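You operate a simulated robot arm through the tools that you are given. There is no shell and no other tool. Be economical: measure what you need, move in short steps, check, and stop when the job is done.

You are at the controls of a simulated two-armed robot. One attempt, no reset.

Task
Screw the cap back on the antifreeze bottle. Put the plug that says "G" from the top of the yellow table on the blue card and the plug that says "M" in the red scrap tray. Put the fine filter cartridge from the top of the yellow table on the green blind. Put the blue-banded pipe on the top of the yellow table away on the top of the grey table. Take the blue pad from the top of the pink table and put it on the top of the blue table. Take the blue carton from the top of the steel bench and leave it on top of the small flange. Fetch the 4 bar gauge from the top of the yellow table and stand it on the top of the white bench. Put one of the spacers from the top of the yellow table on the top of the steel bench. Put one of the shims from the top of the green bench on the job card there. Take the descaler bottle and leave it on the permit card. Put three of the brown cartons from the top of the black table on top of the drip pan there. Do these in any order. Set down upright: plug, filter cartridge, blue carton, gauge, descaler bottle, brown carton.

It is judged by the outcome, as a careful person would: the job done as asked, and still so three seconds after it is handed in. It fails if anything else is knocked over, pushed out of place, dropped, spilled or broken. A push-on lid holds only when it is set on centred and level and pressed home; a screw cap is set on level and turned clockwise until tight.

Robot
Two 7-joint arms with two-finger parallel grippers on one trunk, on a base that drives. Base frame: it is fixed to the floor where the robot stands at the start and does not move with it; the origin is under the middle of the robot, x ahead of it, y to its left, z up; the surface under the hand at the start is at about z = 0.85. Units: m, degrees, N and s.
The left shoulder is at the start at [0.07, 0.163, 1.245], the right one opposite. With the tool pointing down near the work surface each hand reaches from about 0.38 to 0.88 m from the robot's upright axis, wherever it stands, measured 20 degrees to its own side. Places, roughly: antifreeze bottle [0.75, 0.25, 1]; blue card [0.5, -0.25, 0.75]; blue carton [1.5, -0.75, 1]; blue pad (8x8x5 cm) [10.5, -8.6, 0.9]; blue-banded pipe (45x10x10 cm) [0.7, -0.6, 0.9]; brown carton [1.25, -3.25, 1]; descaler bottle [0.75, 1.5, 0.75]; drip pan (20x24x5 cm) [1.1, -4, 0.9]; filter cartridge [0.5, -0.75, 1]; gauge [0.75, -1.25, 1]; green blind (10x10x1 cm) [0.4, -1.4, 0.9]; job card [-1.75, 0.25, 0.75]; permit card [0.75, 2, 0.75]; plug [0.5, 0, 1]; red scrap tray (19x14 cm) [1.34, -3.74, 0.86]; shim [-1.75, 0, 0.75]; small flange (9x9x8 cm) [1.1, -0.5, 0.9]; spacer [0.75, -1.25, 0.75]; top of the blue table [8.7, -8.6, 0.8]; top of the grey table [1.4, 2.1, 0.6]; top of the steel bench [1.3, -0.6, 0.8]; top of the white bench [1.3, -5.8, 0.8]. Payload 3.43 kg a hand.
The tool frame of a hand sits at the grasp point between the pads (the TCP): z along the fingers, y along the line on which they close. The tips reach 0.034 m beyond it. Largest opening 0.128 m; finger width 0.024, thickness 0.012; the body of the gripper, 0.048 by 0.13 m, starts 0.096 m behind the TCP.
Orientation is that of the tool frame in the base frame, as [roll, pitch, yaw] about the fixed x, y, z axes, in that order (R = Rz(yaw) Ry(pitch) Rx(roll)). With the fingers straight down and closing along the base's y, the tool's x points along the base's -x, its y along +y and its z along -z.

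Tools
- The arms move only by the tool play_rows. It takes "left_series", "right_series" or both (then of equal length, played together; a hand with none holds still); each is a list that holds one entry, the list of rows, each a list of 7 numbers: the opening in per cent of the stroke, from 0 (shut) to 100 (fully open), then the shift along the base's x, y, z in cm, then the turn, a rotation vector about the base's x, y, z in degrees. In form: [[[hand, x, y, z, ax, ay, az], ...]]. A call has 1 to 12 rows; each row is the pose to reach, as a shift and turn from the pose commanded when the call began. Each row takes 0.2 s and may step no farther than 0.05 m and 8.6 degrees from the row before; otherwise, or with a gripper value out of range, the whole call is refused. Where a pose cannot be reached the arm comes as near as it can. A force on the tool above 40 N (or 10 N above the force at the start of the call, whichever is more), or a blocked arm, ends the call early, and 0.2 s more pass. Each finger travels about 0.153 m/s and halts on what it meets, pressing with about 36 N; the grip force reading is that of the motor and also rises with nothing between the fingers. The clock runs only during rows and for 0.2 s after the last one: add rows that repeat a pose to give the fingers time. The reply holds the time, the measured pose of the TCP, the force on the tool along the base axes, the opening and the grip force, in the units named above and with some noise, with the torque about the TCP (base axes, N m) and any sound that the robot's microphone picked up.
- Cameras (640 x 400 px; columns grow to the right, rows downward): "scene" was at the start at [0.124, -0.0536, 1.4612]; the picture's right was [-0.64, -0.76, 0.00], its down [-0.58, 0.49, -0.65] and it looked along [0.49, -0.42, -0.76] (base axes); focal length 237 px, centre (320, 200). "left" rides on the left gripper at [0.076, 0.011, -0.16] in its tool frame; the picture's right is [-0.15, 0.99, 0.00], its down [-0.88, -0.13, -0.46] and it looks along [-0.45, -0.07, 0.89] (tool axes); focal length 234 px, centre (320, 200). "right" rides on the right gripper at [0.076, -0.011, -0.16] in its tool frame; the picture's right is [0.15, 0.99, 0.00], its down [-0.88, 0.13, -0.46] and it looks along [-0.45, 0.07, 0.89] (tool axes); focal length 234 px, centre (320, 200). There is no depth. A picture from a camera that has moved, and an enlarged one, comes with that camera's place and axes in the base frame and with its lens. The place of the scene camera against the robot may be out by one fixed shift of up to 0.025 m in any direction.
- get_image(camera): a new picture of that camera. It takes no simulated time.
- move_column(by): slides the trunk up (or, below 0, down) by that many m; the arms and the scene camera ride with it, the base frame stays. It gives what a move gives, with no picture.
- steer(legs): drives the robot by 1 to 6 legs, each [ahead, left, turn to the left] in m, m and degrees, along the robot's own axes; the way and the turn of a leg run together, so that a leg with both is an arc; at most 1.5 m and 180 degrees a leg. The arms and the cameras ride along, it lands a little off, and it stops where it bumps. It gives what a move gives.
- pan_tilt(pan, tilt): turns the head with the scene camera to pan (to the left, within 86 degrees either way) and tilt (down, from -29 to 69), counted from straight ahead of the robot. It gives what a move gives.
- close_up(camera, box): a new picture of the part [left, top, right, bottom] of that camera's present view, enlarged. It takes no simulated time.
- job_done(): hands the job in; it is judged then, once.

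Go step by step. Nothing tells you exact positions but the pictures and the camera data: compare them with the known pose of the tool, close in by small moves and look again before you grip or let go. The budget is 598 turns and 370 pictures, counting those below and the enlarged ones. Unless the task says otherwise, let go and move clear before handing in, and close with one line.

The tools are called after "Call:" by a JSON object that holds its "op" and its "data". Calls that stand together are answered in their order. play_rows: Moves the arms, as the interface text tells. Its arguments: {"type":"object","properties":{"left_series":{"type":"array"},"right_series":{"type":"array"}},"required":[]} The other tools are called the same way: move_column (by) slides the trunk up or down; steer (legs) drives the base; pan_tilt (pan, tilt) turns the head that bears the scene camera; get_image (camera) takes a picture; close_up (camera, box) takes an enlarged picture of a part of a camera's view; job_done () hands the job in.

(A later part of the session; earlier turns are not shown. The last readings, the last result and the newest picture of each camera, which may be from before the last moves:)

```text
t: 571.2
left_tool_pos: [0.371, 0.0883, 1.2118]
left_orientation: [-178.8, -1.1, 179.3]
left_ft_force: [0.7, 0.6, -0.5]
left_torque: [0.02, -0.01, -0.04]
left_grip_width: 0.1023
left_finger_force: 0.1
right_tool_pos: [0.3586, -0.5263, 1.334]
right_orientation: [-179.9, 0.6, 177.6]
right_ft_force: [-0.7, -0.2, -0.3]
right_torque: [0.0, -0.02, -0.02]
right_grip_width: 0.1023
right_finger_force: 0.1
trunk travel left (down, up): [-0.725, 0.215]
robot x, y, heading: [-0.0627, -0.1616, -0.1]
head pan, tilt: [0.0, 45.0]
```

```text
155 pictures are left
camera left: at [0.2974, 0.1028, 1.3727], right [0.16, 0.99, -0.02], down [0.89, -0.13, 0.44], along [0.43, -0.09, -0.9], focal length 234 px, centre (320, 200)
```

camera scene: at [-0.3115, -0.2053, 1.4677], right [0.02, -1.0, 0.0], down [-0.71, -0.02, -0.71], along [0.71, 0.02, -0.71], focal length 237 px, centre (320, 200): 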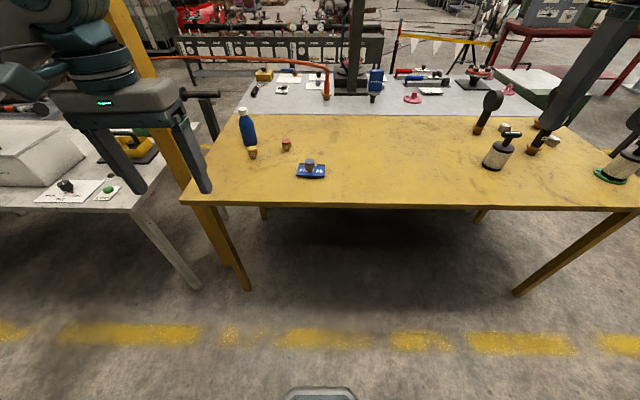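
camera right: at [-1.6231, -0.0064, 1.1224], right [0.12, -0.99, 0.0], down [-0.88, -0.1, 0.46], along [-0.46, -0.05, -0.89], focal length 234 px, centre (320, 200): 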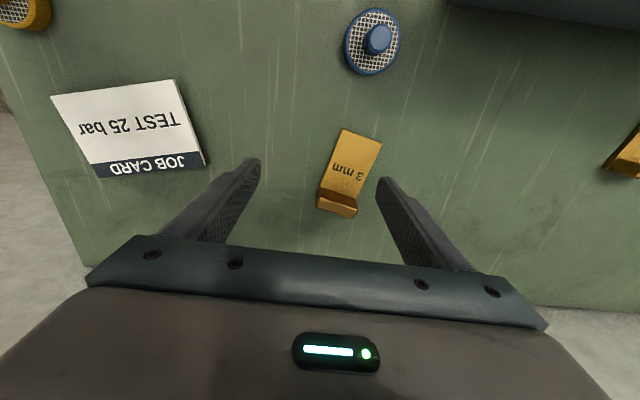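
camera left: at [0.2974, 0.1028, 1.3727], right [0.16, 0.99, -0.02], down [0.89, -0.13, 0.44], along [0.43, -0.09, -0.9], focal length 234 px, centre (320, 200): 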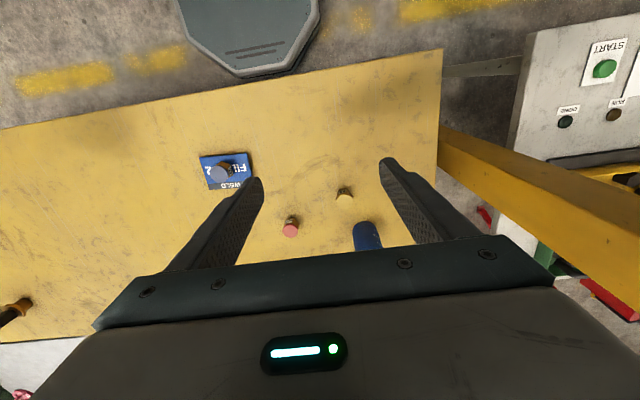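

Call:
{"op": "play_rows", "data": {"left_series": [[[70, 4, 0.6, -2, 0, 0, 0], [70, 8, 1.2, -5, 0, 0, 0], [70, 12, 1.9, -8, 0, 0, 0], [70, 15.2, 2.5, -11, 0, 0, 0], [70, 15.2, 2.5, -15, 0, 0, 0], [70, 15.2, 2.5, -19, 0, 0, 0], [70, 15.2, 2.5, -23, 0, 0, 0], [70, 15.2, 2.5, -23, 0, 0, 0]]]}}

Call:
{"op": "get_image", "data": {"camera": "left"}}

```text
refused: row 2 steps farther than a row can; nothing moved
```

```text
154 pictures are left
camera left: at [0.2974, 0.1028, 1.3727], right [0.16, 0.99, -0.02], down [0.89, -0.13, 0.44], along [0.43, -0.09, -0.9], focal length 234 px, centre (320, 200)
```

left: 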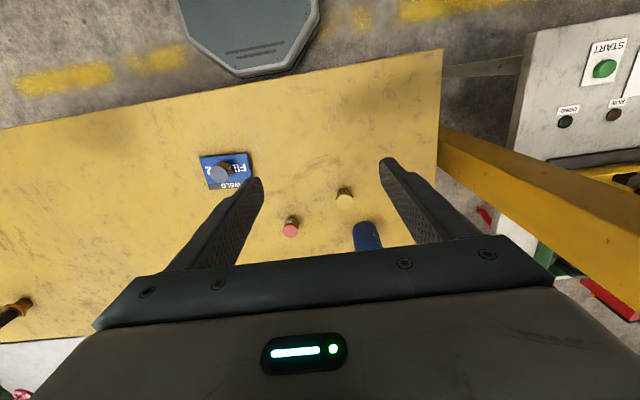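

Call:
{"op": "play_rows", "data": {"left_series": [[[70, 3.8, 0.6, -2, 0, 0, 0], [70, 7.6, 1.2, -4, 0, 0, 0], [70, 11.4, 1.9, -6, 0, 0, 0], [70, 15.2, 2.5, -8, 0, 0, 0], [70, 15.2, 2.5, -12, 0, 0, 0], [70, 15.2, 2.5, -16, 0, 0, 0], [70, 15.2, 2.5, -20, 0, 0, 0], [70, 15.2, 2.5, -23, 0, 0, 0], [70, 15.2, 2.5, -23, 0, 0, 0]]]}}

Call:
{"op": "get_image", "data": {"camera": "left"}}

```text
t: 573.2
left_tool_pos: [0.5223, 0.1101, 0.9818]
left_orientation: [-178.8, -1.0, 179.2]
left_ft_force: [-0.3, 0.0, 0.3]
left_torque: [0.01, 0.0, 0.01]
left_grip_width: 0.0898
left_finger_force: 0.1
right_tool_pos: [0.3602, -0.5259, 1.3339]
right_orientation: [-180.0, 0.4, 177.7]
right_ft_force: [-0.1, 0.4, -0.6]
right_torque: [0.04, 0.01, 0.01]
right_grip_width: 0.1026
right_finger_force: 0.1
trunk travel left (down, up): [-0.725, 0.215]
robot x, y, heading: [-0.0595, -0.1591, -0.2]
head pan, tilt: [0.0, 45.0]
```

```text
153 pictures are left
camera left: at [0.4496, 0.1264, 1.1432], right [0.16, 0.99, -0.02], down [0.89, -0.13, 0.44], along [0.43, -0.09, -0.9], focal length 234 px, centre (320, 200)
```

left: 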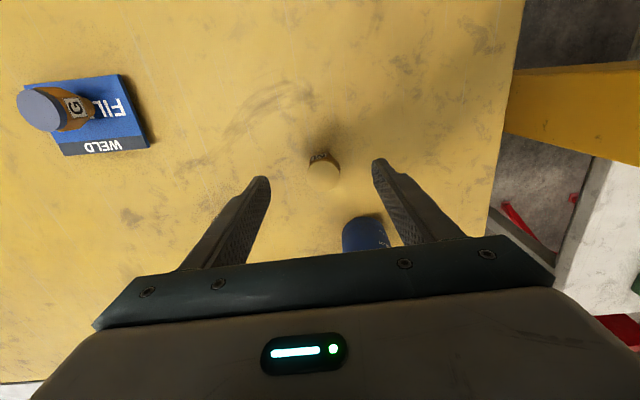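

Call:
{"op": "play_rows", "data": {"left_series": [[[70, 1.8, 0.3, -3, 0, 0, 0], [70, 1.8, 0.3, -5, 0, 0, 0], [70, 1.8, 0.3, -5, 0, 0, 0]]]}}

Call:
{"op": "get_image", "data": {"camera": "left"}}

```text
t: 574.0
left_tool_pos: [0.5415, 0.1135, 0.9308]
left_orientation: [-178.8, -1.1, 179.4]
left_ft_force: [-0.3, 0.8, 0.1]
left_torque: [0.02, -0.02, 0.01]
left_grip_width: 0.0895
left_finger_force: 0.0
right_tool_pos: [0.3608, -0.526, 1.3355]
right_orientation: [-179.9, 0.4, 177.7]
right_ft_force: [0.1, -0.1, 0.0]
right_torque: [-0.03, 0.0, 0.0]
right_grip_width: 0.1025
right_finger_force: 0.1
trunk travel left (down, up): [-0.725, 0.215]
robot x, y, heading: [-0.0664, -0.162, -0.2]
head pan, tilt: [0.0, 45.0]
```

```text
152 pictures are left
camera left: at [0.4682, 0.1296, 1.0915], right [0.16, 0.99, -0.02], down [0.89, -0.13, 0.44], along [0.43, -0.09, -0.9], focal length 234 px, centre (320, 200)
```

left: 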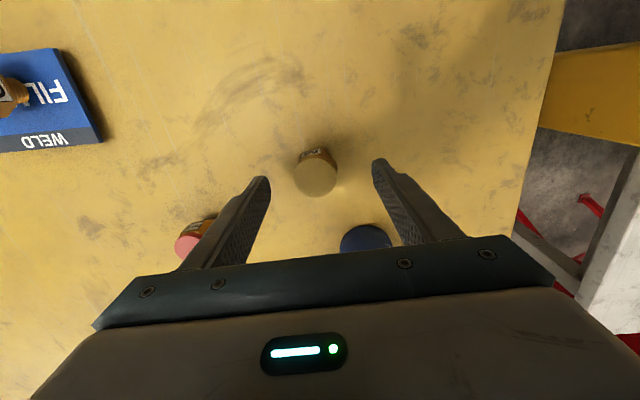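

Call:
{"op": "play_rows", "data": {"left_series": [[[70, 0.5, -0.2, -2, 0, 0, 0], [70, 0.5, -0.2, -3.9, 0, 0, 0], [70, 0.5, -0.2, -3.9, 0, 0, 0], [20, 0.5, -0.2, -3.9, 0, 0, 0], [0, 0.5, -0.2, -3.9, 0, 0, 0], [0, 0.5, -0.2, -3.9, 0, 0, 0], [0, 0.5, -0.2, -1, 0, 0, 0], [0, 0.5, -0.2, 3, 0, 0, 0], [0, 0.5, -0.2, 7, 0, 0, 0], [0, 0.5, -0.2, 11, 0, 0, 0]]]}}

Call:
{"op": "get_image", "data": {"camera": "left"}}

```text
t: 576.2
left_tool_pos: [0.5458, 0.1109, 1.0427]
left_orientation: [-178.8, -1.2, 179.3]
left_ft_force: [0.8, -0.1, -1.2]
left_torque: [0.02, -0.03, -0.03]
left_grip_width: 0.0403
left_finger_force: 36.6
right_tool_pos: [0.3598, -0.5257, 1.3349]
right_orientation: [180.0, 0.3, 177.7]
right_ft_force: [0.0, 0.6, 0.0]
right_torque: [0.03, 0.01, -0.04]
right_grip_width: 0.1024
right_finger_force: 0.0
trunk travel left (down, up): [-0.725, 0.215]
robot x, y, heading: [-0.0587, -0.1599, -0.3]
head pan, tilt: [0.0, 45.0]
```

```text
151 pictures are left
camera left: at [0.4732, 0.1274, 1.2029], right [0.16, 0.99, -0.02], down [0.89, -0.13, 0.44], along [0.43, -0.09, -0.9], focal length 234 px, centre (320, 200)
```

left: 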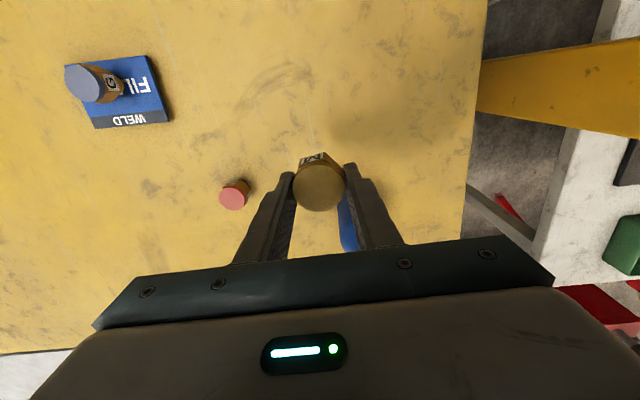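

The M plug is in the left hand. Next is the 4 bar gauge with the right hand: I retract, drive over and turn the right wrist.

Call:
{"op": "play_rows", "data": {"left_series": [[[0, -3, 0, 3, 0, 0, 0], [0, -6, 0, 6, 0, 0, 0], [0, -9, 0, 9, 0, 0, 0], [0, -12, 0, 12, 0, 0, 0], [0, -15, 0, 14, 0, 0, 0], [0, -15, 0, 16, 0, 0, 0], [0, -15, 0, 16, 0, 0, 0], [0, -15, 0, 16, 0, 0, 0], [0, -15, 0, 16, 0, 0, 0], [0, -15, 0, 16, 0, 0, 0], [0, -15, 0, 16, 0, 0, 0]]], "right_series": [[[100, 0, 0, 0, 0, 0, -8], [100, 0, 0, 0, 0, 0, -16], [100, 0, 0, 0, 0, 0, -24], [100, 0, 0, 0, 0, 0, -32], [100, 0, 0, 0, 0, 0, -40], [100, 0, 0, 0, 0, 0, -48], [100, 0, 0, 0, 0, 0, -56], [100, 0, 0, 0, 0, 0, -64], [100, 0, 0, 0, 0, 0, -72], [100, 0, 0, 0, 0, 0, -80], [100, 0, 0, 0, 0, 0, -88]]]}}

Call:
{"op": "steer", "data": {"legs": [[-0.2, 0, 0], [0, -0.66, 0], [0.25, 0, 0.3]]}}

Call:
{"op": "get_image", "data": {"camera": "right"}}

Call:
{"op": "get_image", "data": {"camera": "scene"}}

```text
t: 578.6
left_tool_pos: [0.3962, 0.1133, 1.1999]
left_orientation: [-178.7, -1.1, 179.3]
left_ft_force: [-1.0, -0.7, -2.0]
left_torque: [-0.03, -0.03, -0.01]
left_grip_width: 0.0401
left_finger_force: 36.0
right_tool_pos: [0.3602, -0.5263, 1.3353]
right_orientation: [-180.0, 0.3, 89.5]
right_ft_force: [-0.4, -0.1, -0.2]
right_torque: [-0.02, -0.02, 0.02]
right_grip_width: 0.128
right_finger_force: 0.0
trunk travel left (down, up): [-0.725, 0.215]
robot x, y, heading: [-0.0612, -0.1625, -0.4]
head pan, tilt: [0.0, 45.0]
```

```text
t: 585.0
left_tool_pos: [0.4397, -0.5565, 1.2014]
left_orientation: [-178.8, -1.1, 179.7]
left_ft_force: [-0.1, 0.0, -1.7]
left_torque: [-0.03, -0.04, -0.03]
left_grip_width: 0.0404
left_finger_force: 35.7
right_tool_pos: [0.4089, -1.1967, 1.3363]
right_orientation: [-180.0, 0.4, 90.1]
right_ft_force: [-0.5, -0.4, -0.4]
right_torque: [0.01, -0.02, 0.02]
right_grip_width: 0.1279
right_finger_force: 0.1
trunk travel left (down, up): [-0.725, 0.215]
robot x, y, heading: [-0.0147, -0.835, -0.0]
head pan, tilt: [0.0, 45.0]
```

```text
150 pictures are left
camera right: at [0.3968, -1.1184, 1.494], right [0.99, 0.15, 0.0], down [0.13, -0.88, 0.46], along [0.07, -0.46, -0.89], focal length 234 px, centre (320, 200)
```

right: 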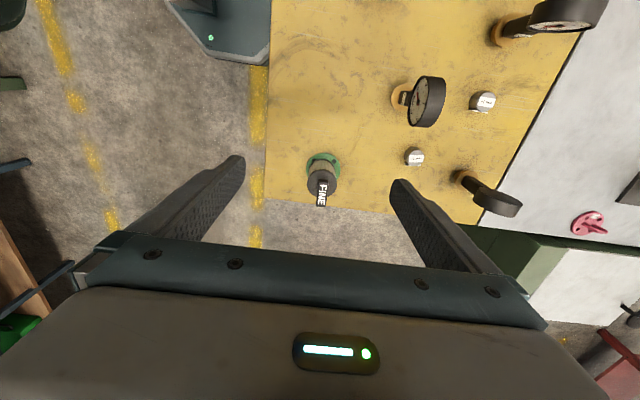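

```text
149 pictures are left
camera scene: at [0.1299, -0.8381, 1.4678], right [0.0, -1.0, 0.0], down [-0.71, 0.0, -0.71], along [0.71, 0.0, -0.71], focal length 237 px, centre (320, 200)
```

scene: 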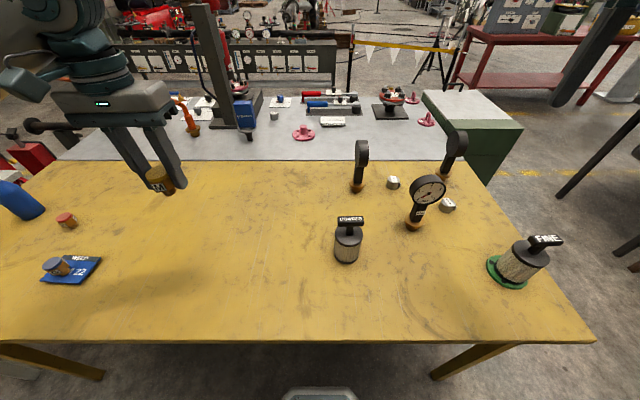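

Call:
{"op": "play_rows", "data": {"right_series": [[[100, 3.5, 1.2, -2.5, 0, 0, 3], [100, 7, 2.4, -5, 0, 0, 6], [100, 10.5, 3.6, -7.5, 0, 0, 9], [100, 14, 4.8, -10, 0, 0, 9], [100, 17.5, 6, -12.5, 0, 0, 9], [100, 20.1, 7, -15.5, 0, 0, 9], [100, 20.1, 7, -18.5, 0, 0, 9], [100, 20.1, 7, -18.5, 0, 0, 9]]]}}

Call:
{"op": "get_image", "data": {"camera": "right"}}

```text
t: 586.8
left_tool_pos: [0.4415, -0.5572, 1.1999]
left_orientation: [-178.7, -1.1, 179.7]
left_ft_force: [0.3, -0.5, -1.8]
left_torque: [-0.01, -0.02, 0.01]
left_grip_width: 0.0402
left_finger_force: 36.3
right_tool_pos: [0.6115, -1.1255, 1.1495]
right_orientation: [179.9, 0.4, 99.0]
right_ft_force: [-1.0, -0.6, 0.0]
right_torque: [0.03, 0.03, 0.01]
right_grip_width: 0.128
right_finger_force: 0.0
trunk travel left (down, up): [-0.725, 0.215]
robot x, y, heading: [-0.0135, -0.8362, 0.1]
head pan, tilt: [0.0, 45.0]
```

```text
148 pictures are left
camera right: at [0.5884, -1.0502, 1.3089], right [0.95, 0.3, 0.0], down [0.27, -0.85, 0.46], along [0.14, -0.44, -0.89], focal length 234 px, centre (320, 200)
```

right: 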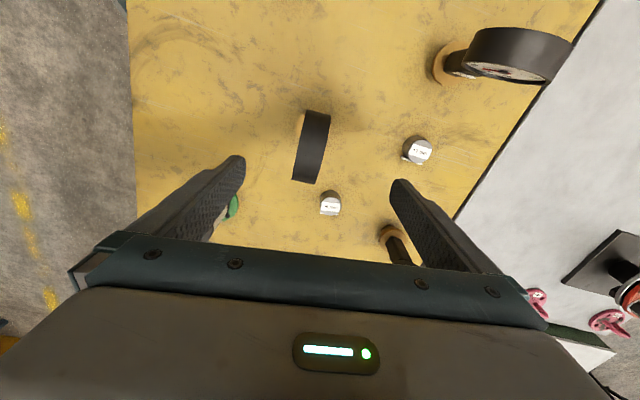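

Call:
{"op": "play_rows", "data": {"right_series": [[[80, -1.2, 0.3, -3.5, 0, 0, 0], [80, -1.2, 0.3, -7, 0, 0, 0], [80, -1.2, 0.3, -10.5, 0, 0, 0], [80, -1.2, 0.3, -13.8, 0, 0, 0], [80, -1.2, 0.3, -13.8, 0, 0, 0]]]}}

Call:
{"op": "get_image", "data": {"camera": "right"}}

Call:
{"op": "close_up", "data": {"camera": "scene", "box": [330, 110, 530, 250]}}

```text
t: 588.0
left_tool_pos: [0.4399, -0.5571, 1.2001]
left_orientation: [-178.7, -1.2, 179.8]
left_ft_force: [0.2, 0.0, -1.4]
left_torque: [-0.01, -0.01, 0.0]
left_grip_width: 0.0399
left_finger_force: 36.5
right_tool_pos: [0.5961, -1.1215, 1.0118]
right_orientation: [180.0, 0.5, 99.1]
right_ft_force: [-0.8, -0.3, -0.8]
right_torque: [-0.02, -0.06, -0.02]
right_grip_width: 0.1025
right_finger_force: 0.0
trunk travel left (down, up): [-0.725, 0.215]
robot x, y, heading: [-0.0158, -0.8376, 0.1]
head pan, tilt: [0.0, 45.0]
```

```text
147 pictures are left
camera right: at [0.5732, -1.0473, 1.1706], right [0.95, 0.3, 0.0], down [0.27, -0.85, 0.46], along [0.14, -0.44, -0.89], focal length 234 px, centre (320, 200)
```

right: 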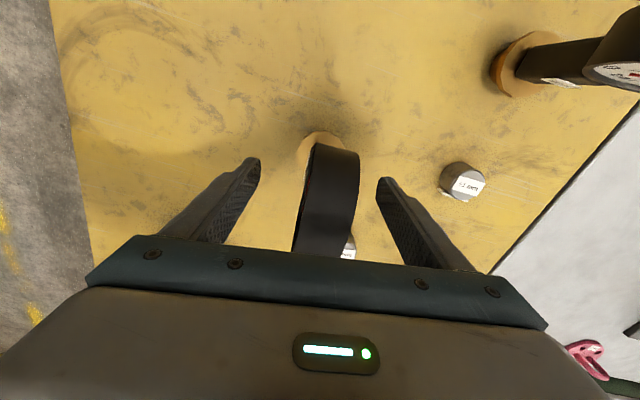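

```text
2.86 times, centred on (430, 180) of scene
camera zoom: at [0.1307, -0.8377, 1.4677], right [0.0, -1.0, 0.0], down [-0.71, 0.0, -0.71], along [0.71, 0.0, -0.71], focal length 676 px, centre (6, 257)
```

zoom: 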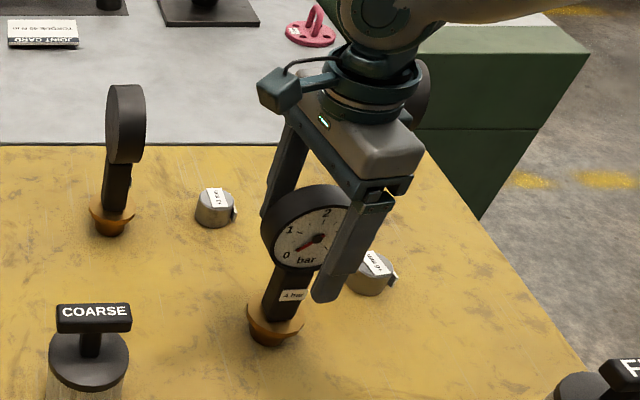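

Checked against the known finger position, the dial sits centred between the fingers. I close and lift.

Call:
{"op": "play_rows", "data": {"right_series": [[[80, 0.5, 0, 0, 0, 0, 0], [40, 0.5, 0, 0, 0, 0, 0], [0, 0.5, 0, 0, 0, 0, 0], [0, 0.5, 0, 0, 0, 0, 0], [0, 0.5, 0, 0, 0, 0, 0], [0, 0.5, 0, 2, 0, 0, 0], [0, 0.5, 0, 5, 0, 0, 0], [0, 0.5, 0, 8, 0, 0, 0]]]}}

Call:
{"op": "close_up", "data": {"camera": "scene", "box": [330, 90, 530, 230]}}

```text
t: 589.8
left_tool_pos: [0.4408, -0.5558, 1.2008]
left_orientation: [-178.8, -1.1, 179.7]
left_ft_force: [0.0, 0.6, -2.5]
left_torque: [0.0, 0.01, 0.01]
left_grip_width: 0.0401
left_finger_force: 36.0
right_tool_pos: [0.603, -1.1222, 1.0933]
right_orientation: [-179.9, 0.4, 99.1]
right_ft_force: [-0.3, 0.0, -6.7]
right_torque: [0.07, 0.0, 0.0]
right_grip_width: 0.0298
right_finger_force: 35.8
trunk travel left (down, up): [-0.725, 0.215]
robot x, y, heading: [-0.0163, -0.835, 0.1]
head pan, tilt: [0.0, 45.0]
```

```text
2.86 times, centred on (430, 160) of scene
camera zoom: at [0.1312, -0.838, 1.4676], right [0.0, -1.0, 0.0], down [-0.71, 0.0, -0.71], along [0.71, 0.0, -0.71], focal length 676 px, centre (6, 314)
```

zoom: 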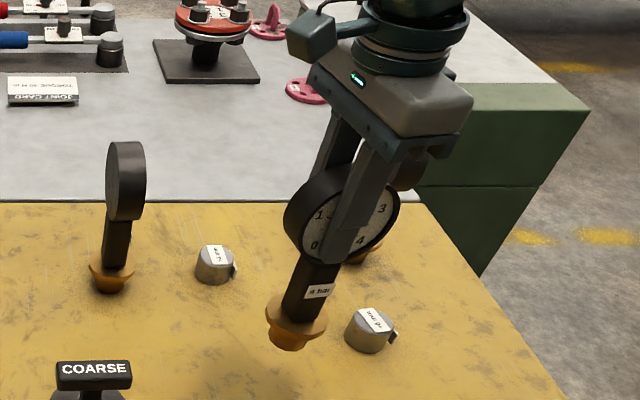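

The gauge is held upright. I raise it, back off and drive toward the black table area to scout.

Call:
{"op": "play_rows", "data": {"right_series": [[[0, 0, 0, 4, 0, 0, 0], [0, 0, 0, 8, 0, 0, 0], [0, -2, 0, 12, 0, 0, 0], [0, -5, 0, 13, 0, 0, 0], [0, -8, 0, 13, 0, 0, 0], [0, -11, 0, 13, 0, 0, 0], [0, -14, 0, 13, 0, 0, 0]]]}}

Call:
{"op": "steer", "data": {"legs": [[-0.4, 0, 0], [0, -1.4, 0]]}}

Call:
{"op": "pan_tilt", "data": {"pan": -45, "tilt": 25}}

Call:
{"op": "get_image", "data": {"camera": "scene"}}

```text
t: 591.4
left_tool_pos: [0.4388, -0.5579, 1.2017]
left_orientation: [-178.8, -1.1, 179.7]
left_ft_force: [-0.6, 0.7, -1.5]
left_torque: [-0.01, -0.05, -0.03]
left_grip_width: 0.0401
left_finger_force: 35.4
right_tool_pos: [0.4582, -1.1249, 1.2233]
right_orientation: [180.0, 0.4, 99.1]
right_ft_force: [0.8, 0.9, -6.2]
right_torque: [0.05, 0.02, -0.01]
right_grip_width: 0.0301
right_finger_force: 36.1
trunk travel left (down, up): [-0.725, 0.215]
robot x, y, heading: [-0.017, -0.8352, 0.2]
head pan, tilt: [0.0, 45.0]
```

```text
t: 600.4
left_tool_pos: [0.0436, -1.957, 1.1997]
left_orientation: [-178.8, -1.2, 179.7]
left_ft_force: [-0.2, 0.2, -1.9]
left_torque: [0.01, -0.01, -0.01]
left_grip_width: 0.0399
left_finger_force: 36.0
right_tool_pos: [0.0645, -2.5257, 1.2224]
right_orientation: [180.0, 0.3, 99.3]
right_ft_force: [-0.6, 0.7, -6.2]
right_torque: [0.01, 0.02, -0.02]
right_grip_width: 0.0297
right_finger_force: 35.8
trunk travel left (down, up): [-0.725, 0.215]
robot x, y, heading: [-0.4108, -2.2341, 0.4]
head pan, tilt: [0.0, 45.0]
```

```text
t: 601.6
left_tool_pos: [0.0429, -1.9571, 1.2003]
left_orientation: [-178.7, -1.1, 179.8]
left_ft_force: [-0.5, -0.2, -2.2]
left_torque: [-0.02, -0.03, 0.01]
left_grip_width: 0.0397
left_finger_force: 36.1
right_tool_pos: [0.0634, -2.5247, 1.2233]
right_orientation: [-179.9, 0.5, 99.3]
right_ft_force: [-0.2, 0.7, -5.1]
right_torque: [0.02, -0.01, 0.0]
right_grip_width: 0.0301
right_finger_force: 36.1
trunk travel left (down, up): [-0.725, 0.215]
robot x, y, heading: [-0.4128, -2.2359, 0.3]
head pan, tilt: [-45.0, 25.0]
```

```text
144 pictures are left
camera scene: at [-0.2821, -2.3041, 1.4981], right [-0.7, -0.71, 0.0], down [-0.3, 0.3, -0.91], along [0.64, -0.64, -0.42], focal length 237 px, centre (320, 200)
```

scene: 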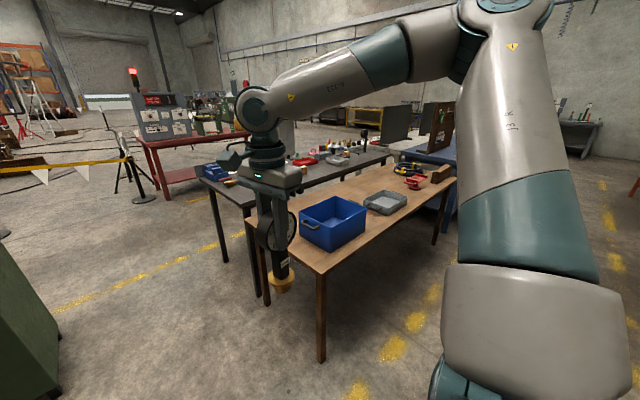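

The black table lies behind a wooden one and is reachable from the aisle on its far side. I drive there.

Call:
{"op": "steer", "data": {"legs": [[1.5, 0, 0], [1.15, 0, 0], [0, 0, -90], [1.2, 0, 0], [0, 0, -90]]}}

Call:
{"op": "pan_tilt", "data": {"pan": 0, "tilt": 40}}

Call:
{"op": "get_image", "data": {"camera": "scene"}}

```text
t: 627.8
left_tool_pos: [1.8307, -3.7343, 1.1998]
left_orientation: [-178.8, -1.1, 2.5]
left_ft_force: [-0.5, -0.2, -2.1]
left_torque: [0.03, 0.01, 0.01]
left_grip_width: 0.0391
left_finger_force: 36.1
right_tool_pos: [1.7842, -3.1681, 1.2233]
right_orientation: [-179.9, 0.4, -78.1]
right_ft_force: [-0.6, 0.8, -6.5]
right_torque: [-0.05, -0.02, 0.01]
right_grip_width: 0.0298
right_finger_force: 35.9
trunk travel left (down, up): [-0.725, 0.215]
robot x, y, heading: [2.2718, -3.4348, -177.1]
head pan, tilt: [-45.0, 25.0]
```

```text
t: 629.0
left_tool_pos: [1.831, -3.7353, 1.1994]
left_orientation: [-178.8, -1.1, 2.4]
left_ft_force: [0.1, -0.1, -1.9]
left_torque: [0.02, 0.01, -0.04]
left_grip_width: 0.0386
left_finger_force: 36.2
right_tool_pos: [1.7837, -3.1697, 1.2212]
right_orientation: [-179.8, 0.4, -78.1]
right_ft_force: [-0.6, -0.1, -6.1]
right_torque: [-0.06, -0.03, 0.01]
right_grip_width: 0.03
right_finger_force: 36.0
trunk travel left (down, up): [-0.725, 0.215]
robot x, y, heading: [2.2752, -3.4357, -177.3]
head pan, tilt: [0.0, 40.0]
```

```text
143 pictures are left
camera scene: at [2.1522, -3.4455, 1.4749], right [-0.05, 1.0, 0.0], down [0.64, 0.03, -0.77], along [-0.76, -0.04, -0.64], focal length 237 px, centre (320, 200)
```

scene: 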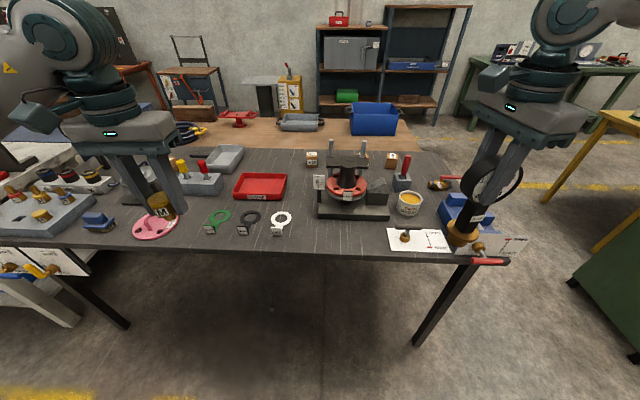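

Call:
{"op": "close_up", "data": {"camera": "scene", "box": [180, 120, 460, 250]}}

```text
2.29 times, centred on (320, 185) of scene
camera zoom: at [2.1522, -3.4455, 1.4749], right [-0.05, 1.0, 0.0], down [0.64, 0.03, -0.77], along [-0.76, -0.04, -0.64], focal length 541 px, centre (320, 234)
```

zoom: 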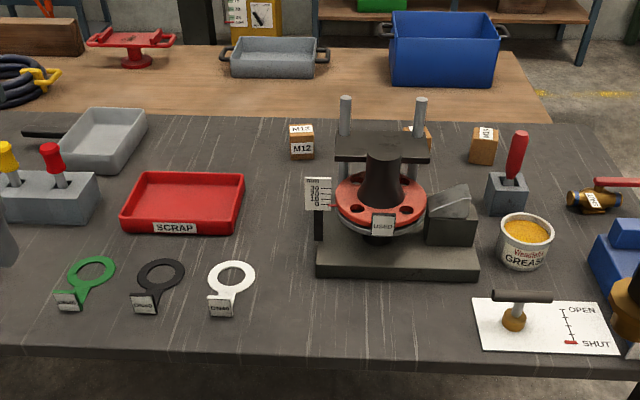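

The red scrap tray is near [1.36, -3.74], with three brown cartons and the grey drip pan behind it. I raise the gauge for safety and drive in.

Call:
{"op": "play_rows", "data": {"right_series": [[[0, 0, 0, 4, 0, 0, 0], [0, 0, 0, 8, 0, 0, 0], [0, 0, 0, 10, 0, 0, 0]]]}}

Call:
{"op": "steer", "data": {"legs": [[0.3, 0, -2.7]]}}

Call:
{"op": "get_image", "data": {"camera": "left"}}

```text
t: 629.8
left_tool_pos: [1.8305, -3.7345, 1.1999]
left_orientation: [-178.8, -1.2, 2.5]
left_ft_force: [0.3, 0.4, -1.6]
left_torque: [0.0, -0.03, -0.03]
left_grip_width: 0.039
left_finger_force: 36.1
right_tool_pos: [1.7829, -3.1692, 1.3214]
right_orientation: [-179.9, 0.4, -78.0]
right_ft_force: [-0.2, 0.6, -6.2]
right_torque: [-0.03, -0.04, 0.03]
right_grip_width: 0.0301
right_finger_force: 35.7
trunk travel left (down, up): [-0.725, 0.215]
robot x, y, heading: [2.2721, -3.4345, -177.0]
head pan, tilt: [0.0, 40.0]
```

```text
t: 631.8
left_tool_pos: [1.5213, -3.7213, 1.2009]
left_orientation: [-178.7, -1.0, -0.2]
left_ft_force: [-0.4, 0.4, -1.5]
left_torque: [0.02, 0.04, 0.0]
left_grip_width: 0.0389
left_finger_force: 36.0
right_tool_pos: [1.5005, -3.152, 1.3227]
right_orientation: [179.9, 0.3, -80.9]
right_ft_force: [0.5, -0.1, -6.4]
right_torque: [-0.05, 0.0, 0.03]
right_grip_width: 0.0297
right_finger_force: 35.3
trunk travel left (down, up): [-0.725, 0.215]
robot x, y, heading: [1.976, -3.4444, -180.0]
head pan, tilt: [0.0, 40.0]
```

```text
141 pictures are left
camera left: at [1.5942, -3.7357, 1.3615], right [-0.15, -0.99, -0.02], down [-0.89, 0.13, 0.44], along [-0.43, 0.09, -0.9], focal length 234 px, centre (320, 200)
```

left: 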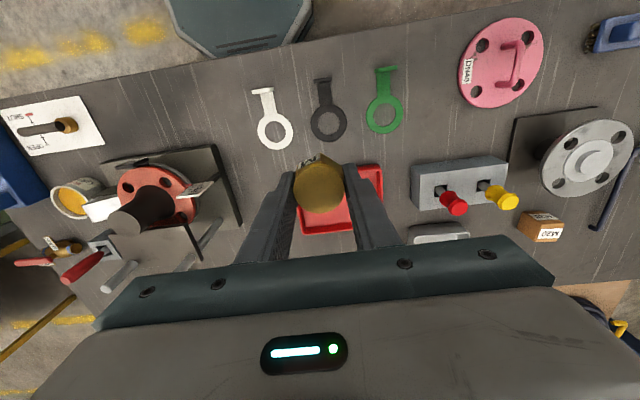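

Call:
{"op": "play_rows", "data": {"left_series": [[[0, -4, -0.4, -2, 0, 0, 0], [0, -8, -0.8, -4, 0, 0, 0], [0, -12, -1.1, -6, 0, 0, 0], [0, -16, -1.4, -8, 0, 0, 0], [0, -17.6, -1.4, -12, 0, 0, 0], [0, -17.6, -1.4, -16, 0, 0, 0], [0, -17.6, -1.4, -20, 0, 0, 0], [0, -17.6, -1.4, -20, 0, 0, 0]]]}}

Call:
{"op": "get_image", "data": {"camera": "left"}}

Call:
{"op": "close_up", "data": {"camera": "scene", "box": [160, 130, 340, 250]}}

```text
t: 633.6
left_tool_pos: [1.344, -3.7359, 1.0002]
left_orientation: [-178.8, -1.0, -0.3]
left_ft_force: [0.7, 0.6, -2.4]
left_torque: [0.0, 0.03, 0.02]
left_grip_width: 0.0358
left_finger_force: 36.3
right_tool_pos: [1.5004, -3.1525, 1.3216]
right_orientation: [-180.0, 0.4, -80.9]
right_ft_force: [1.0, 0.7, -6.9]
right_torque: [-0.05, -0.04, 0.02]
right_grip_width: 0.03
right_finger_force: 36.2
trunk travel left (down, up): [-0.725, 0.215]
robot x, y, heading: [1.9802, -3.4455, -180.0]
head pan, tilt: [0.0, 40.0]
```

```text
140 pictures are left
camera left: at [1.4166, -3.749, 1.1605], right [-0.15, -0.99, -0.02], down [-0.89, 0.13, 0.44], along [-0.43, 0.09, -0.9], focal length 234 px, centre (320, 200)
```

left: 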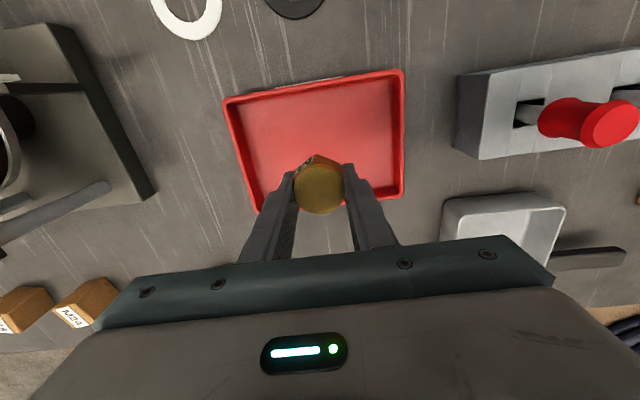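

```text
3.33 times, centred on (250, 190) of scene
camera zoom: at [1.8553, -3.4465, 1.4749], right [0.0, 1.0, 0.0], down [0.64, 0.0, -0.77], along [-0.77, 0.0, -0.64], focal length 789 px, centre (553, 233)
```

zoom: 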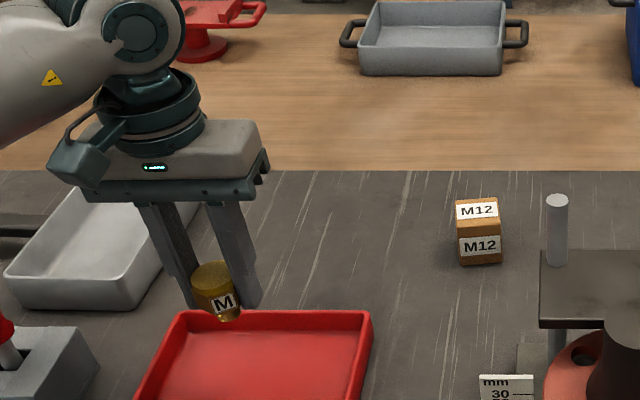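

Call:
{"op": "play_rows", "data": {"left_series": [[[0, 0.3, 0, -4, 0, 0, 0], [0, 0.3, 0, -7, 0, 0, 0], [0, 0.3, 0, -8.2, 0, 0, 0], [0, 0.3, 0, -8.8, 0, 0, 0], [0, 0.3, 0, -9.4, 0, 0, 0], [0, 0.3, 0, -10, 0, 0, 0], [0, 0.3, 0, -10.5, 0, 0, 0]]]}}

```text
t: 635.2
left_tool_pos: [1.3466, -3.7352, 0.8988]
left_orientation: [-178.8, -0.7, -0.3]
left_ft_force: [-2.4, -2.3, 15.6]
left_torque: [-0.15, -0.01, -0.01]
left_grip_width: 0.0357
left_finger_force: 35.6
right_tool_pos: [1.5024, -3.1521, 1.3225]
right_orientation: [180.0, 0.4, -81.0]
right_ft_force: [0.3, 0.7, -6.8]
right_torque: [-0.07, 0.0, -0.01]
right_grip_width: 0.03
right_finger_force: 36.2
trunk travel left (down, up): [-0.725, 0.215]
robot x, y, heading: [1.9783, -3.4404, -179.9]
head pan, tilt: [0.0, 40.0]
```

The plug touches the tray floor. I release and rise.

Call:
{"op": "play_rows", "data": {"left_series": [[[0, 0, 0, 0.2, 0, 0, 0], [45, 0, 0, 0.2, 0, 0, 0], [60, 0, 0, 0.2, 0, 0, 0], [60, 0, 0, 0.2, 0, 0, 0], [60, 0, 0, 4, 0, 0, 0], [60, 0, 0, 8, 0, 0, 0], [60, 0, 0, 12, 0, 0, 0], [60, 0, 0, 16, 0, 0, 0], [60, 0, 0, 20, 0, 0, 0]]]}}

Call:
{"op": "get_image", "data": {"camera": "left"}}

Call:
{"op": "get_image", "data": {"camera": "scene"}}

```text
t: 637.2
left_tool_pos: [1.3461, -3.7348, 1.0964]
left_orientation: [-178.9, -1.1, -0.3]
left_ft_force: [0.1, 0.4, 1.0]
left_torque: [-0.01, 0.02, 0.0]
left_grip_width: 0.0765
left_finger_force: 0.2
right_tool_pos: [1.5003, -3.1522, 1.321]
right_orientation: [-179.9, 0.4, -80.9]
right_ft_force: [0.6, -0.2, -7.2]
right_torque: [-0.04, 0.0, 0.01]
right_grip_width: 0.0296
right_finger_force: 36.3
trunk travel left (down, up): [-0.725, 0.215]
robot x, y, heading: [1.9799, -3.4452, -179.8]
head pan, tilt: [0.0, 40.0]
```

```text
138 pictures are left
camera left: at [1.4187, -3.7488, 1.2576], right [-0.15, -0.99, -0.02], down [-0.89, 0.13, 0.44], along [-0.43, 0.09, -0.9], focal length 234 px, centre (320, 200)
```

left: 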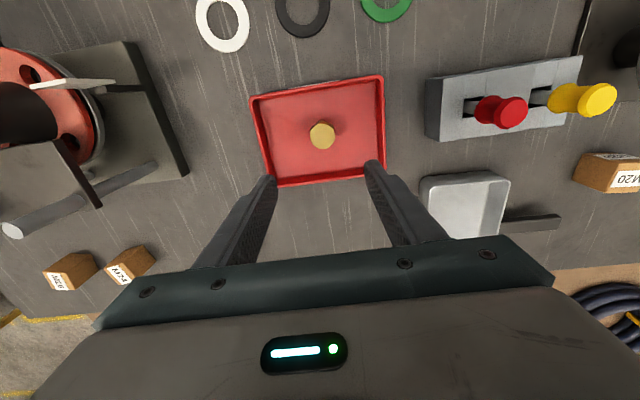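

```text
137 pictures are left
camera scene: at [1.8558, -3.4461, 1.4749], right [0.0, 1.0, 0.0], down [0.64, 0.0, -0.77], along [-0.77, 0.0, -0.64], focal length 237 px, centre (320, 200)
```

scene: 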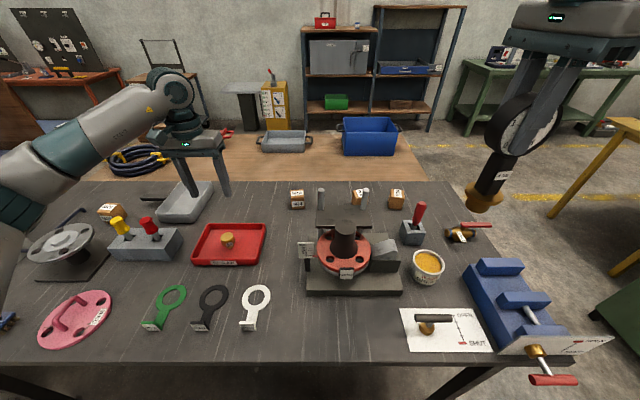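

M stands in the scrap tray. I count four brown cartons: M12, M24, M16 and M20. I start with M20, next to the drip pan.

Call:
{"op": "play_rows", "data": {"left_series": [[[80, 4, 0, 2, 0, 0, 0], [80, 8, 0, 4, 0, 0, 0], [80, 12, 0, 6, 0, 0, 0], [80, 14, 0, 8, 0, 0, 0]]]}}

Call:
{"op": "steer", "data": {"legs": [[0, 0.5, 0], [0.11, 0, 0]]}}

Call:
{"op": "get_image", "data": {"camera": "left"}}

```text
t: 638.2
left_tool_pos: [1.4888, -3.7342, 1.1745]
left_orientation: [-178.8, -1.0, -0.3]
left_ft_force: [0.2, 0.0, 0.1]
left_torque: [0.01, -0.01, -0.01]
left_grip_width: 0.1027
left_finger_force: 0.2
right_tool_pos: [1.5011, -3.1524, 1.3225]
right_orientation: [180.0, 0.4, -81.0]
right_ft_force: [0.4, 0.2, -6.6]
right_torque: [-0.04, 0.04, -0.01]
right_grip_width: 0.0299
right_finger_force: 36.0
trunk travel left (down, up): [-0.725, 0.215]
robot x, y, heading: [1.9791, -3.441, -179.9]
head pan, tilt: [0.0, 40.0]
```

```text
t: 641.9
left_tool_pos: [1.3773, -4.2249, 1.175]
left_orientation: [-178.9, -0.9, -0.8]
left_ft_force: [-0.2, -0.8, -1.3]
left_torque: [0.03, 0.02, 0.0]
left_grip_width: 0.1022
left_finger_force: 0.2
right_tool_pos: [1.3945, -3.6433, 1.3225]
right_orientation: [179.9, 0.4, -81.2]
right_ft_force: [-0.1, -0.5, -5.7]
right_torque: [-0.03, -0.04, 0.02]
right_grip_width: 0.0299
right_finger_force: 36.7
trunk travel left (down, up): [-0.725, 0.215]
robot x, y, heading: [1.8657, -3.9424, 179.8]
head pan, tilt: [0.0, 40.0]
```

```text
136 pictures are left
camera left: at [1.4488, -4.2404, 1.3366], right [-0.16, -0.99, -0.02], down [-0.89, 0.13, 0.44], along [-0.43, 0.09, -0.9], focal length 234 px, centre (320, 200)
```

left: 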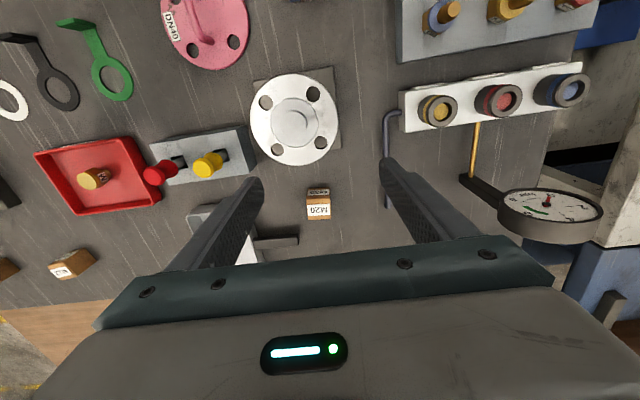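

Call:
{"op": "play_rows", "data": {"left_series": [[[70, -4, 0.9, -2, 0, 0, 0], [70, -8, 1.8, -4, 0, 0, 0], [70, -12, 2.7, -6, 0, 0, 0], [70, -15.5, 3.5, -8, 0, 0, 0], [70, -15.5, 3.5, -12, 0, 0, 0], [70, -15.5, 3.5, -15, 0, 0, 0], [70, -15.5, 3.5, -15, 0, 0, 0]]]}}

Call:
{"op": "get_image", "data": {"camera": "left"}}

```text
t: 643.5
left_tool_pos: [1.2209, -4.1882, 1.0244]
left_orientation: [-178.8, -1.1, -0.8]
left_ft_force: [0.6, -0.2, -0.2]
left_torque: [-0.02, 0.04, 0.0]
left_grip_width: 0.0896
left_finger_force: 0.1
right_tool_pos: [1.3934, -3.6425, 1.3217]
right_orientation: [-180.0, 0.4, -81.4]
right_ft_force: [-0.4, 0.3, -6.1]
right_torque: [-0.05, 0.0, -0.02]
right_grip_width: 0.03
right_finger_force: 35.9
trunk travel left (down, up): [-0.725, 0.215]
robot x, y, heading: [1.8681, -3.9349, 179.7]
head pan, tilt: [0.0, 40.0]
```

```text
135 pictures are left
camera left: at [1.2935, -4.2047, 1.1851], right [-0.16, -0.99, -0.02], down [-0.89, 0.13, 0.44], along [-0.43, 0.09, -0.9], focal length 234 px, centre (320, 200)
```

left: 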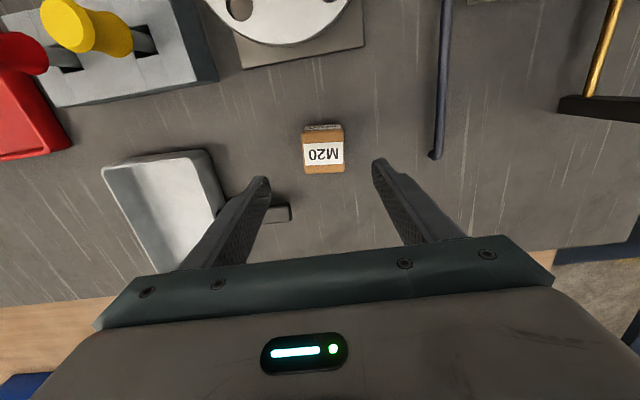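

Call:
{"op": "play_rows", "data": {"left_series": [[[70, -0.3, -0.3, -4, 0, 0, 0], [70, -0.3, -0.3, -8, 0, 0, 0], [70, -0.3, -0.3, -12, 0, 0, 0], [70, -0.3, -0.3, -13, 0, 0, 0], [70, -0.3, -0.3, -13, 0, 0, 0], [20, -0.3, -0.3, -13, 0, 0, 0], [0, -0.3, -0.3, -13, 0, 0, 0], [0, -0.3, -0.3, -13, 0, 0, 0], [0, -0.3, -0.3, -9, 0, 0, 0], [0, -0.3, -0.3, -5, 0, 0, 0], [0, -0.3, -0.3, -1, 0, 0, 0], [0, -0.3, -0.3, 3, 0, 0, 0]]]}}

Call:
{"op": "get_image", "data": {"camera": "left"}}

```text
t: 646.1
left_tool_pos: [1.2172, -4.1906, 1.054]
left_orientation: [-178.8, -1.2, -0.8]
left_ft_force: [0.9, -0.4, -2.4]
left_torque: [-0.01, 0.04, -0.03]
left_grip_width: 0.0498
left_finger_force: 36.2
right_tool_pos: [1.3937, -3.6415, 1.3223]
right_orientation: [-179.9, 0.4, -81.3]
right_ft_force: [0.1, -0.5, -5.7]
right_torque: [-0.07, 0.0, -0.04]
right_grip_width: 0.0296
right_finger_force: 35.8
trunk travel left (down, up): [-0.725, 0.215]
robot x, y, heading: [1.867, -3.9375, 179.6]
head pan, tilt: [0.0, 40.0]
```

```text
134 pictures are left
camera left: at [1.29, -4.2056, 1.2156], right [-0.16, -0.99, -0.02], down [-0.89, 0.13, 0.44], along [-0.43, 0.09, -0.9], focal length 234 px, centre (320, 200)
```

left: 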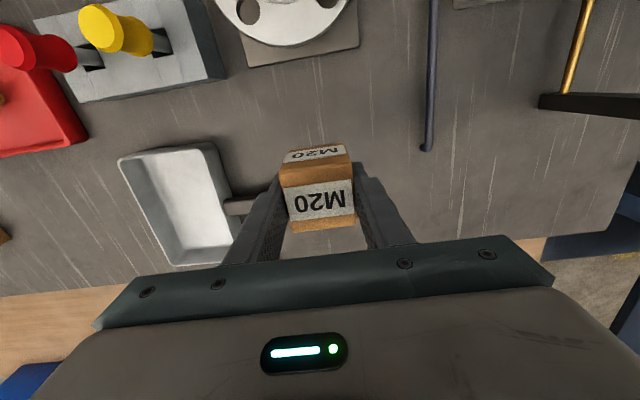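

The drip pan's basin spans x 1.05–1.245, y -3.90 to -4.045. I will stand the three cartons in a row in it. I shift the base so the pan is on the left arm's side.

Call:
{"op": "steer", "data": {"legs": [[0.03, -0.21, 0.3]]}}

Call:
{"op": "play_rows", "data": {"left_series": [[[0, -3, 0, 0, 0, 0, 0], [0, -6, 0, 0, 0, 0, 0], [0, -8.5, 0, 0, 0, 0, 0], [0, -8.5, 0, 0, 0, 0, 0]]]}}

Call:
{"op": "get_image", "data": {"camera": "left"}}

```text
t: 647.8
left_tool_pos: [1.1893, -3.9895, 1.0536]
left_orientation: [-178.7, -1.1, -0.2]
left_ft_force: [0.0, 0.1, -3.0]
left_torque: [0.01, 0.01, 0.02]
left_grip_width: 0.0499
left_finger_force: 36.0
right_tool_pos: [1.3602, -3.4411, 1.321]
right_orientation: [-179.9, 0.5, -80.7]
right_ft_force: [0.9, -0.9, -5.2]
right_torque: [-0.07, -0.01, 0.01]
right_grip_width: 0.03
right_finger_force: 35.8
trunk travel left (down, up): [-0.725, 0.215]
robot x, y, heading: [1.8372, -3.7294, -180.0]
head pan, tilt: [0.0, 40.0]
```

```text
t: 648.8
left_tool_pos: [1.1045, -3.9906, 1.0533]
left_orientation: [-178.8, -1.1, -0.2]
left_ft_force: [-0.5, 0.0, -3.2]
left_torque: [-0.04, 0.0, 0.01]
left_grip_width: 0.0499
left_finger_force: 35.9
right_tool_pos: [1.3602, -3.4405, 1.3219]
right_orientation: [-179.9, 0.5, -80.8]
right_ft_force: [-0.2, -0.2, -6.1]
right_torque: [-0.07, -0.03, -0.01]
right_grip_width: 0.0301
right_finger_force: 35.9
trunk travel left (down, up): [-0.725, 0.215]
robot x, y, heading: [1.8401, -3.7291, -179.5]
head pan, tilt: [0.0, 40.0]
```

```text
133 pictures are left
camera left: at [1.1779, -4.0055, 1.2149], right [-0.15, -0.99, -0.02], down [-0.89, 0.12, 0.44], along [-0.43, 0.09, -0.9], focal length 234 px, centre (320, 200)
```

left: 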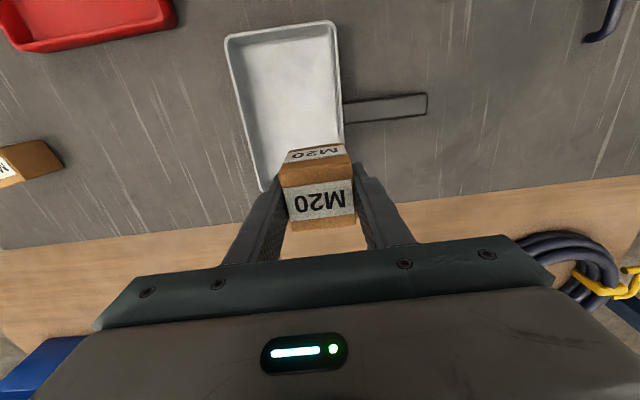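

Call:
{"op": "play_rows", "data": {"left_series": [[[0, -0.6, 1.6, 0, 0, 0, 0], [0, -1.2, 3.3, 0, 0, 0, 0], [0, -1.2, 3.3, -4, 0, 0, 0], [0, -1.2, 3.3, -7, 0, 0, 0], [0, -1.2, 3.3, -7, 0, 0, 0]]]}}

Call:
{"op": "get_image", "data": {"camera": "left"}}

Call:
{"op": "close_up", "data": {"camera": "scene", "box": [160, 120, 340, 240]}}

```text
t: 650.0
left_tool_pos: [1.096, -3.956, 0.9852]
left_orientation: [-178.8, -1.0, -0.2]
left_ft_force: [-0.3, 1.2, -2.4]
left_torque: [0.01, 0.02, -0.05]
left_grip_width: 0.0499
left_finger_force: 35.6
right_tool_pos: [1.3619, -3.4394, 1.3208]
right_orientation: [-179.9, 0.3, -80.8]
right_ft_force: [0.0, -0.6, -5.8]
right_torque: [-0.05, 0.0, -0.01]
right_grip_width: 0.0299
right_finger_force: 35.8
trunk travel left (down, up): [-0.725, 0.215]
robot x, y, heading: [1.8389, -3.7292, -179.8]
head pan, tilt: [0.0, 40.0]
```

```text
132 pictures are left
camera left: at [1.1677, -3.9703, 1.1457], right [-0.15, -0.99, -0.02], down [-0.89, 0.12, 0.44], along [-0.43, 0.09, -0.9], focal length 234 px, centre (320, 200)
```

left: 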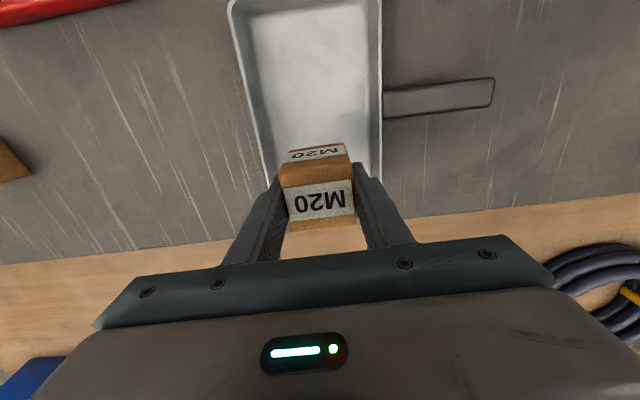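

```text
3.33 times, centred on (250, 180) of scene
camera zoom: at [1.7164, -3.7321, 1.4749], right [0.0, 1.0, 0.0], down [0.64, 0.0, -0.77], along [-0.77, 0.0, -0.64], focal length 789 px, centre (553, 267)
```

zoom: 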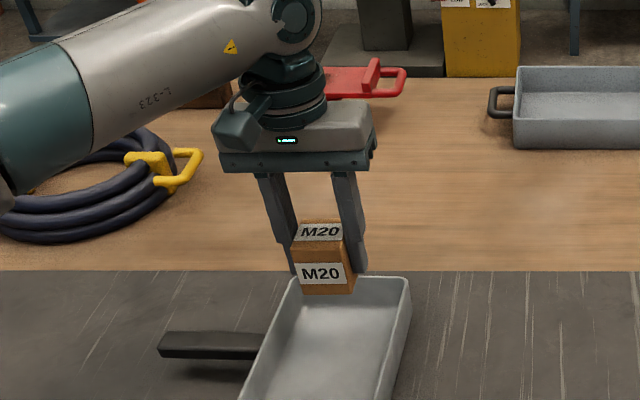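

Call:
{"op": "play_rows", "data": {"left_series": [[[0, 0, 0, -4, 0, 0, 0], [0, 0, 0, -6.5, 0, 0, 0], [0, 0, 0, -7.6, 0, 0, 0], [0, 0, 0, -8.2, 0, 0, 0], [0, 0, 0, -8.7, 0, 0, 0], [0, 0, 0, -9.1, 0, 0, 0], [0, 0, 0, -9.5, 0, 0, 0]]]}}

```text
t: 650.6
left_tool_pos: [1.0926, -3.9547, 0.9351]
left_orientation: [-178.5, -0.1, 0.0]
left_ft_force: [9.8, 0.8, 26.1]
left_torque: [-0.75, -0.5, 0.24]
left_grip_width: 0.05
left_finger_force: 36.0
right_tool_pos: [1.3623, -3.4385, 1.3219]
right_orientation: [-180.0, 0.5, -80.8]
right_ft_force: [-1.0, -0.3, -5.8]
right_torque: [-0.04, -0.03, -0.01]
right_grip_width: 0.0301
right_finger_force: 36.0
trunk travel left (down, up): [-0.725, 0.215]
robot x, y, heading: [1.8371, -3.726, -179.8]
head pan, tilt: [0.0, 40.0]
stopped in row 3 (left hand): the force on the tool passed its limit at 70 N (the readings are from after the stop); the commanded pose is now the measured one
```

It hit the pan's far rim. I lift and check.

Call:
{"op": "play_rows", "data": {"left_series": [[[0, 0, 0, 2, 0, 0, 0], [0, 0, 0, 5, 0, 0, 0], [0, 4, 0, 8, 0, 0, 0], [0, 8, 0, 8, 0, 0, 0], [0, 8, 0, 8, 0, 0, 0]]]}}

Call:
{"op": "get_image", "data": {"camera": "left"}}

Call:
{"op": "close_up", "data": {"camera": "scene", "box": [140, 140, 320, 260]}}

```text
t: 651.8
left_tool_pos: [1.1701, -3.9567, 1.0105]
left_orientation: [-178.7, -0.4, 0.0]
left_ft_force: [-0.2, 0.5, -3.1]
left_torque: [0.0, -0.04, -0.01]
left_grip_width: 0.0495
left_finger_force: 35.6
right_tool_pos: [1.359, -3.4386, 1.3206]
right_orientation: [-179.9, 0.4, -80.6]
right_ft_force: [0.2, -0.3, -6.8]
right_torque: [-0.06, -0.01, -0.01]
right_grip_width: 0.0301
right_finger_force: 35.3
trunk travel left (down, up): [-0.725, 0.215]
robot x, y, heading: [1.8404, -3.7271, -179.6]
head pan, tilt: [0.0, 40.0]
```

```text
130 pictures are left
camera left: at [1.2438, -3.9712, 1.1697], right [-0.15, -0.99, -0.02], down [-0.88, 0.12, 0.45], along [-0.44, 0.09, -0.89], focal length 234 px, centre (320, 200)
```

left: 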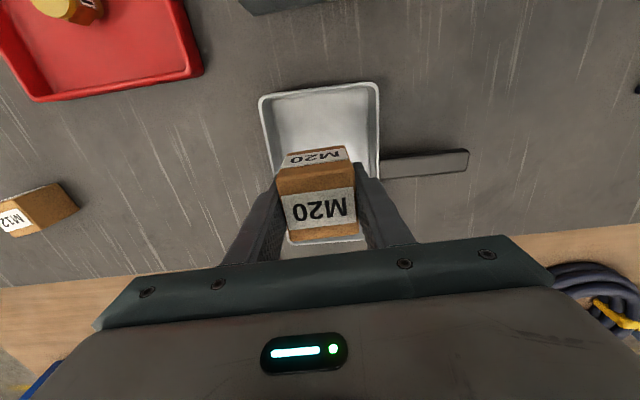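

```text
3.33 times, centred on (230, 200) of scene
camera zoom: at [1.715, -3.7318, 1.4747], right [0.0, 1.0, 0.0], down [0.64, 0.0, -0.77], along [-0.77, 0.0, -0.64], focal length 789 px, centre (620, 200)
```

zoom: 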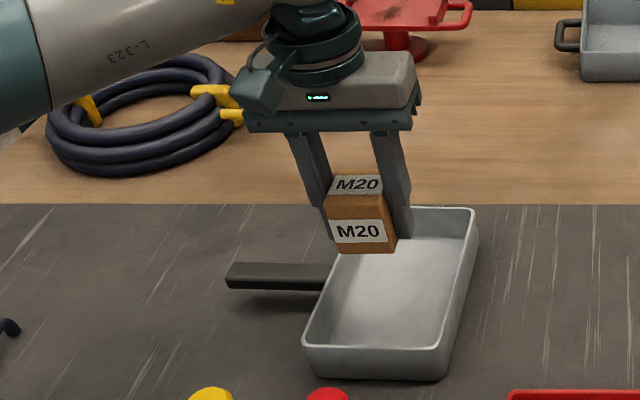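

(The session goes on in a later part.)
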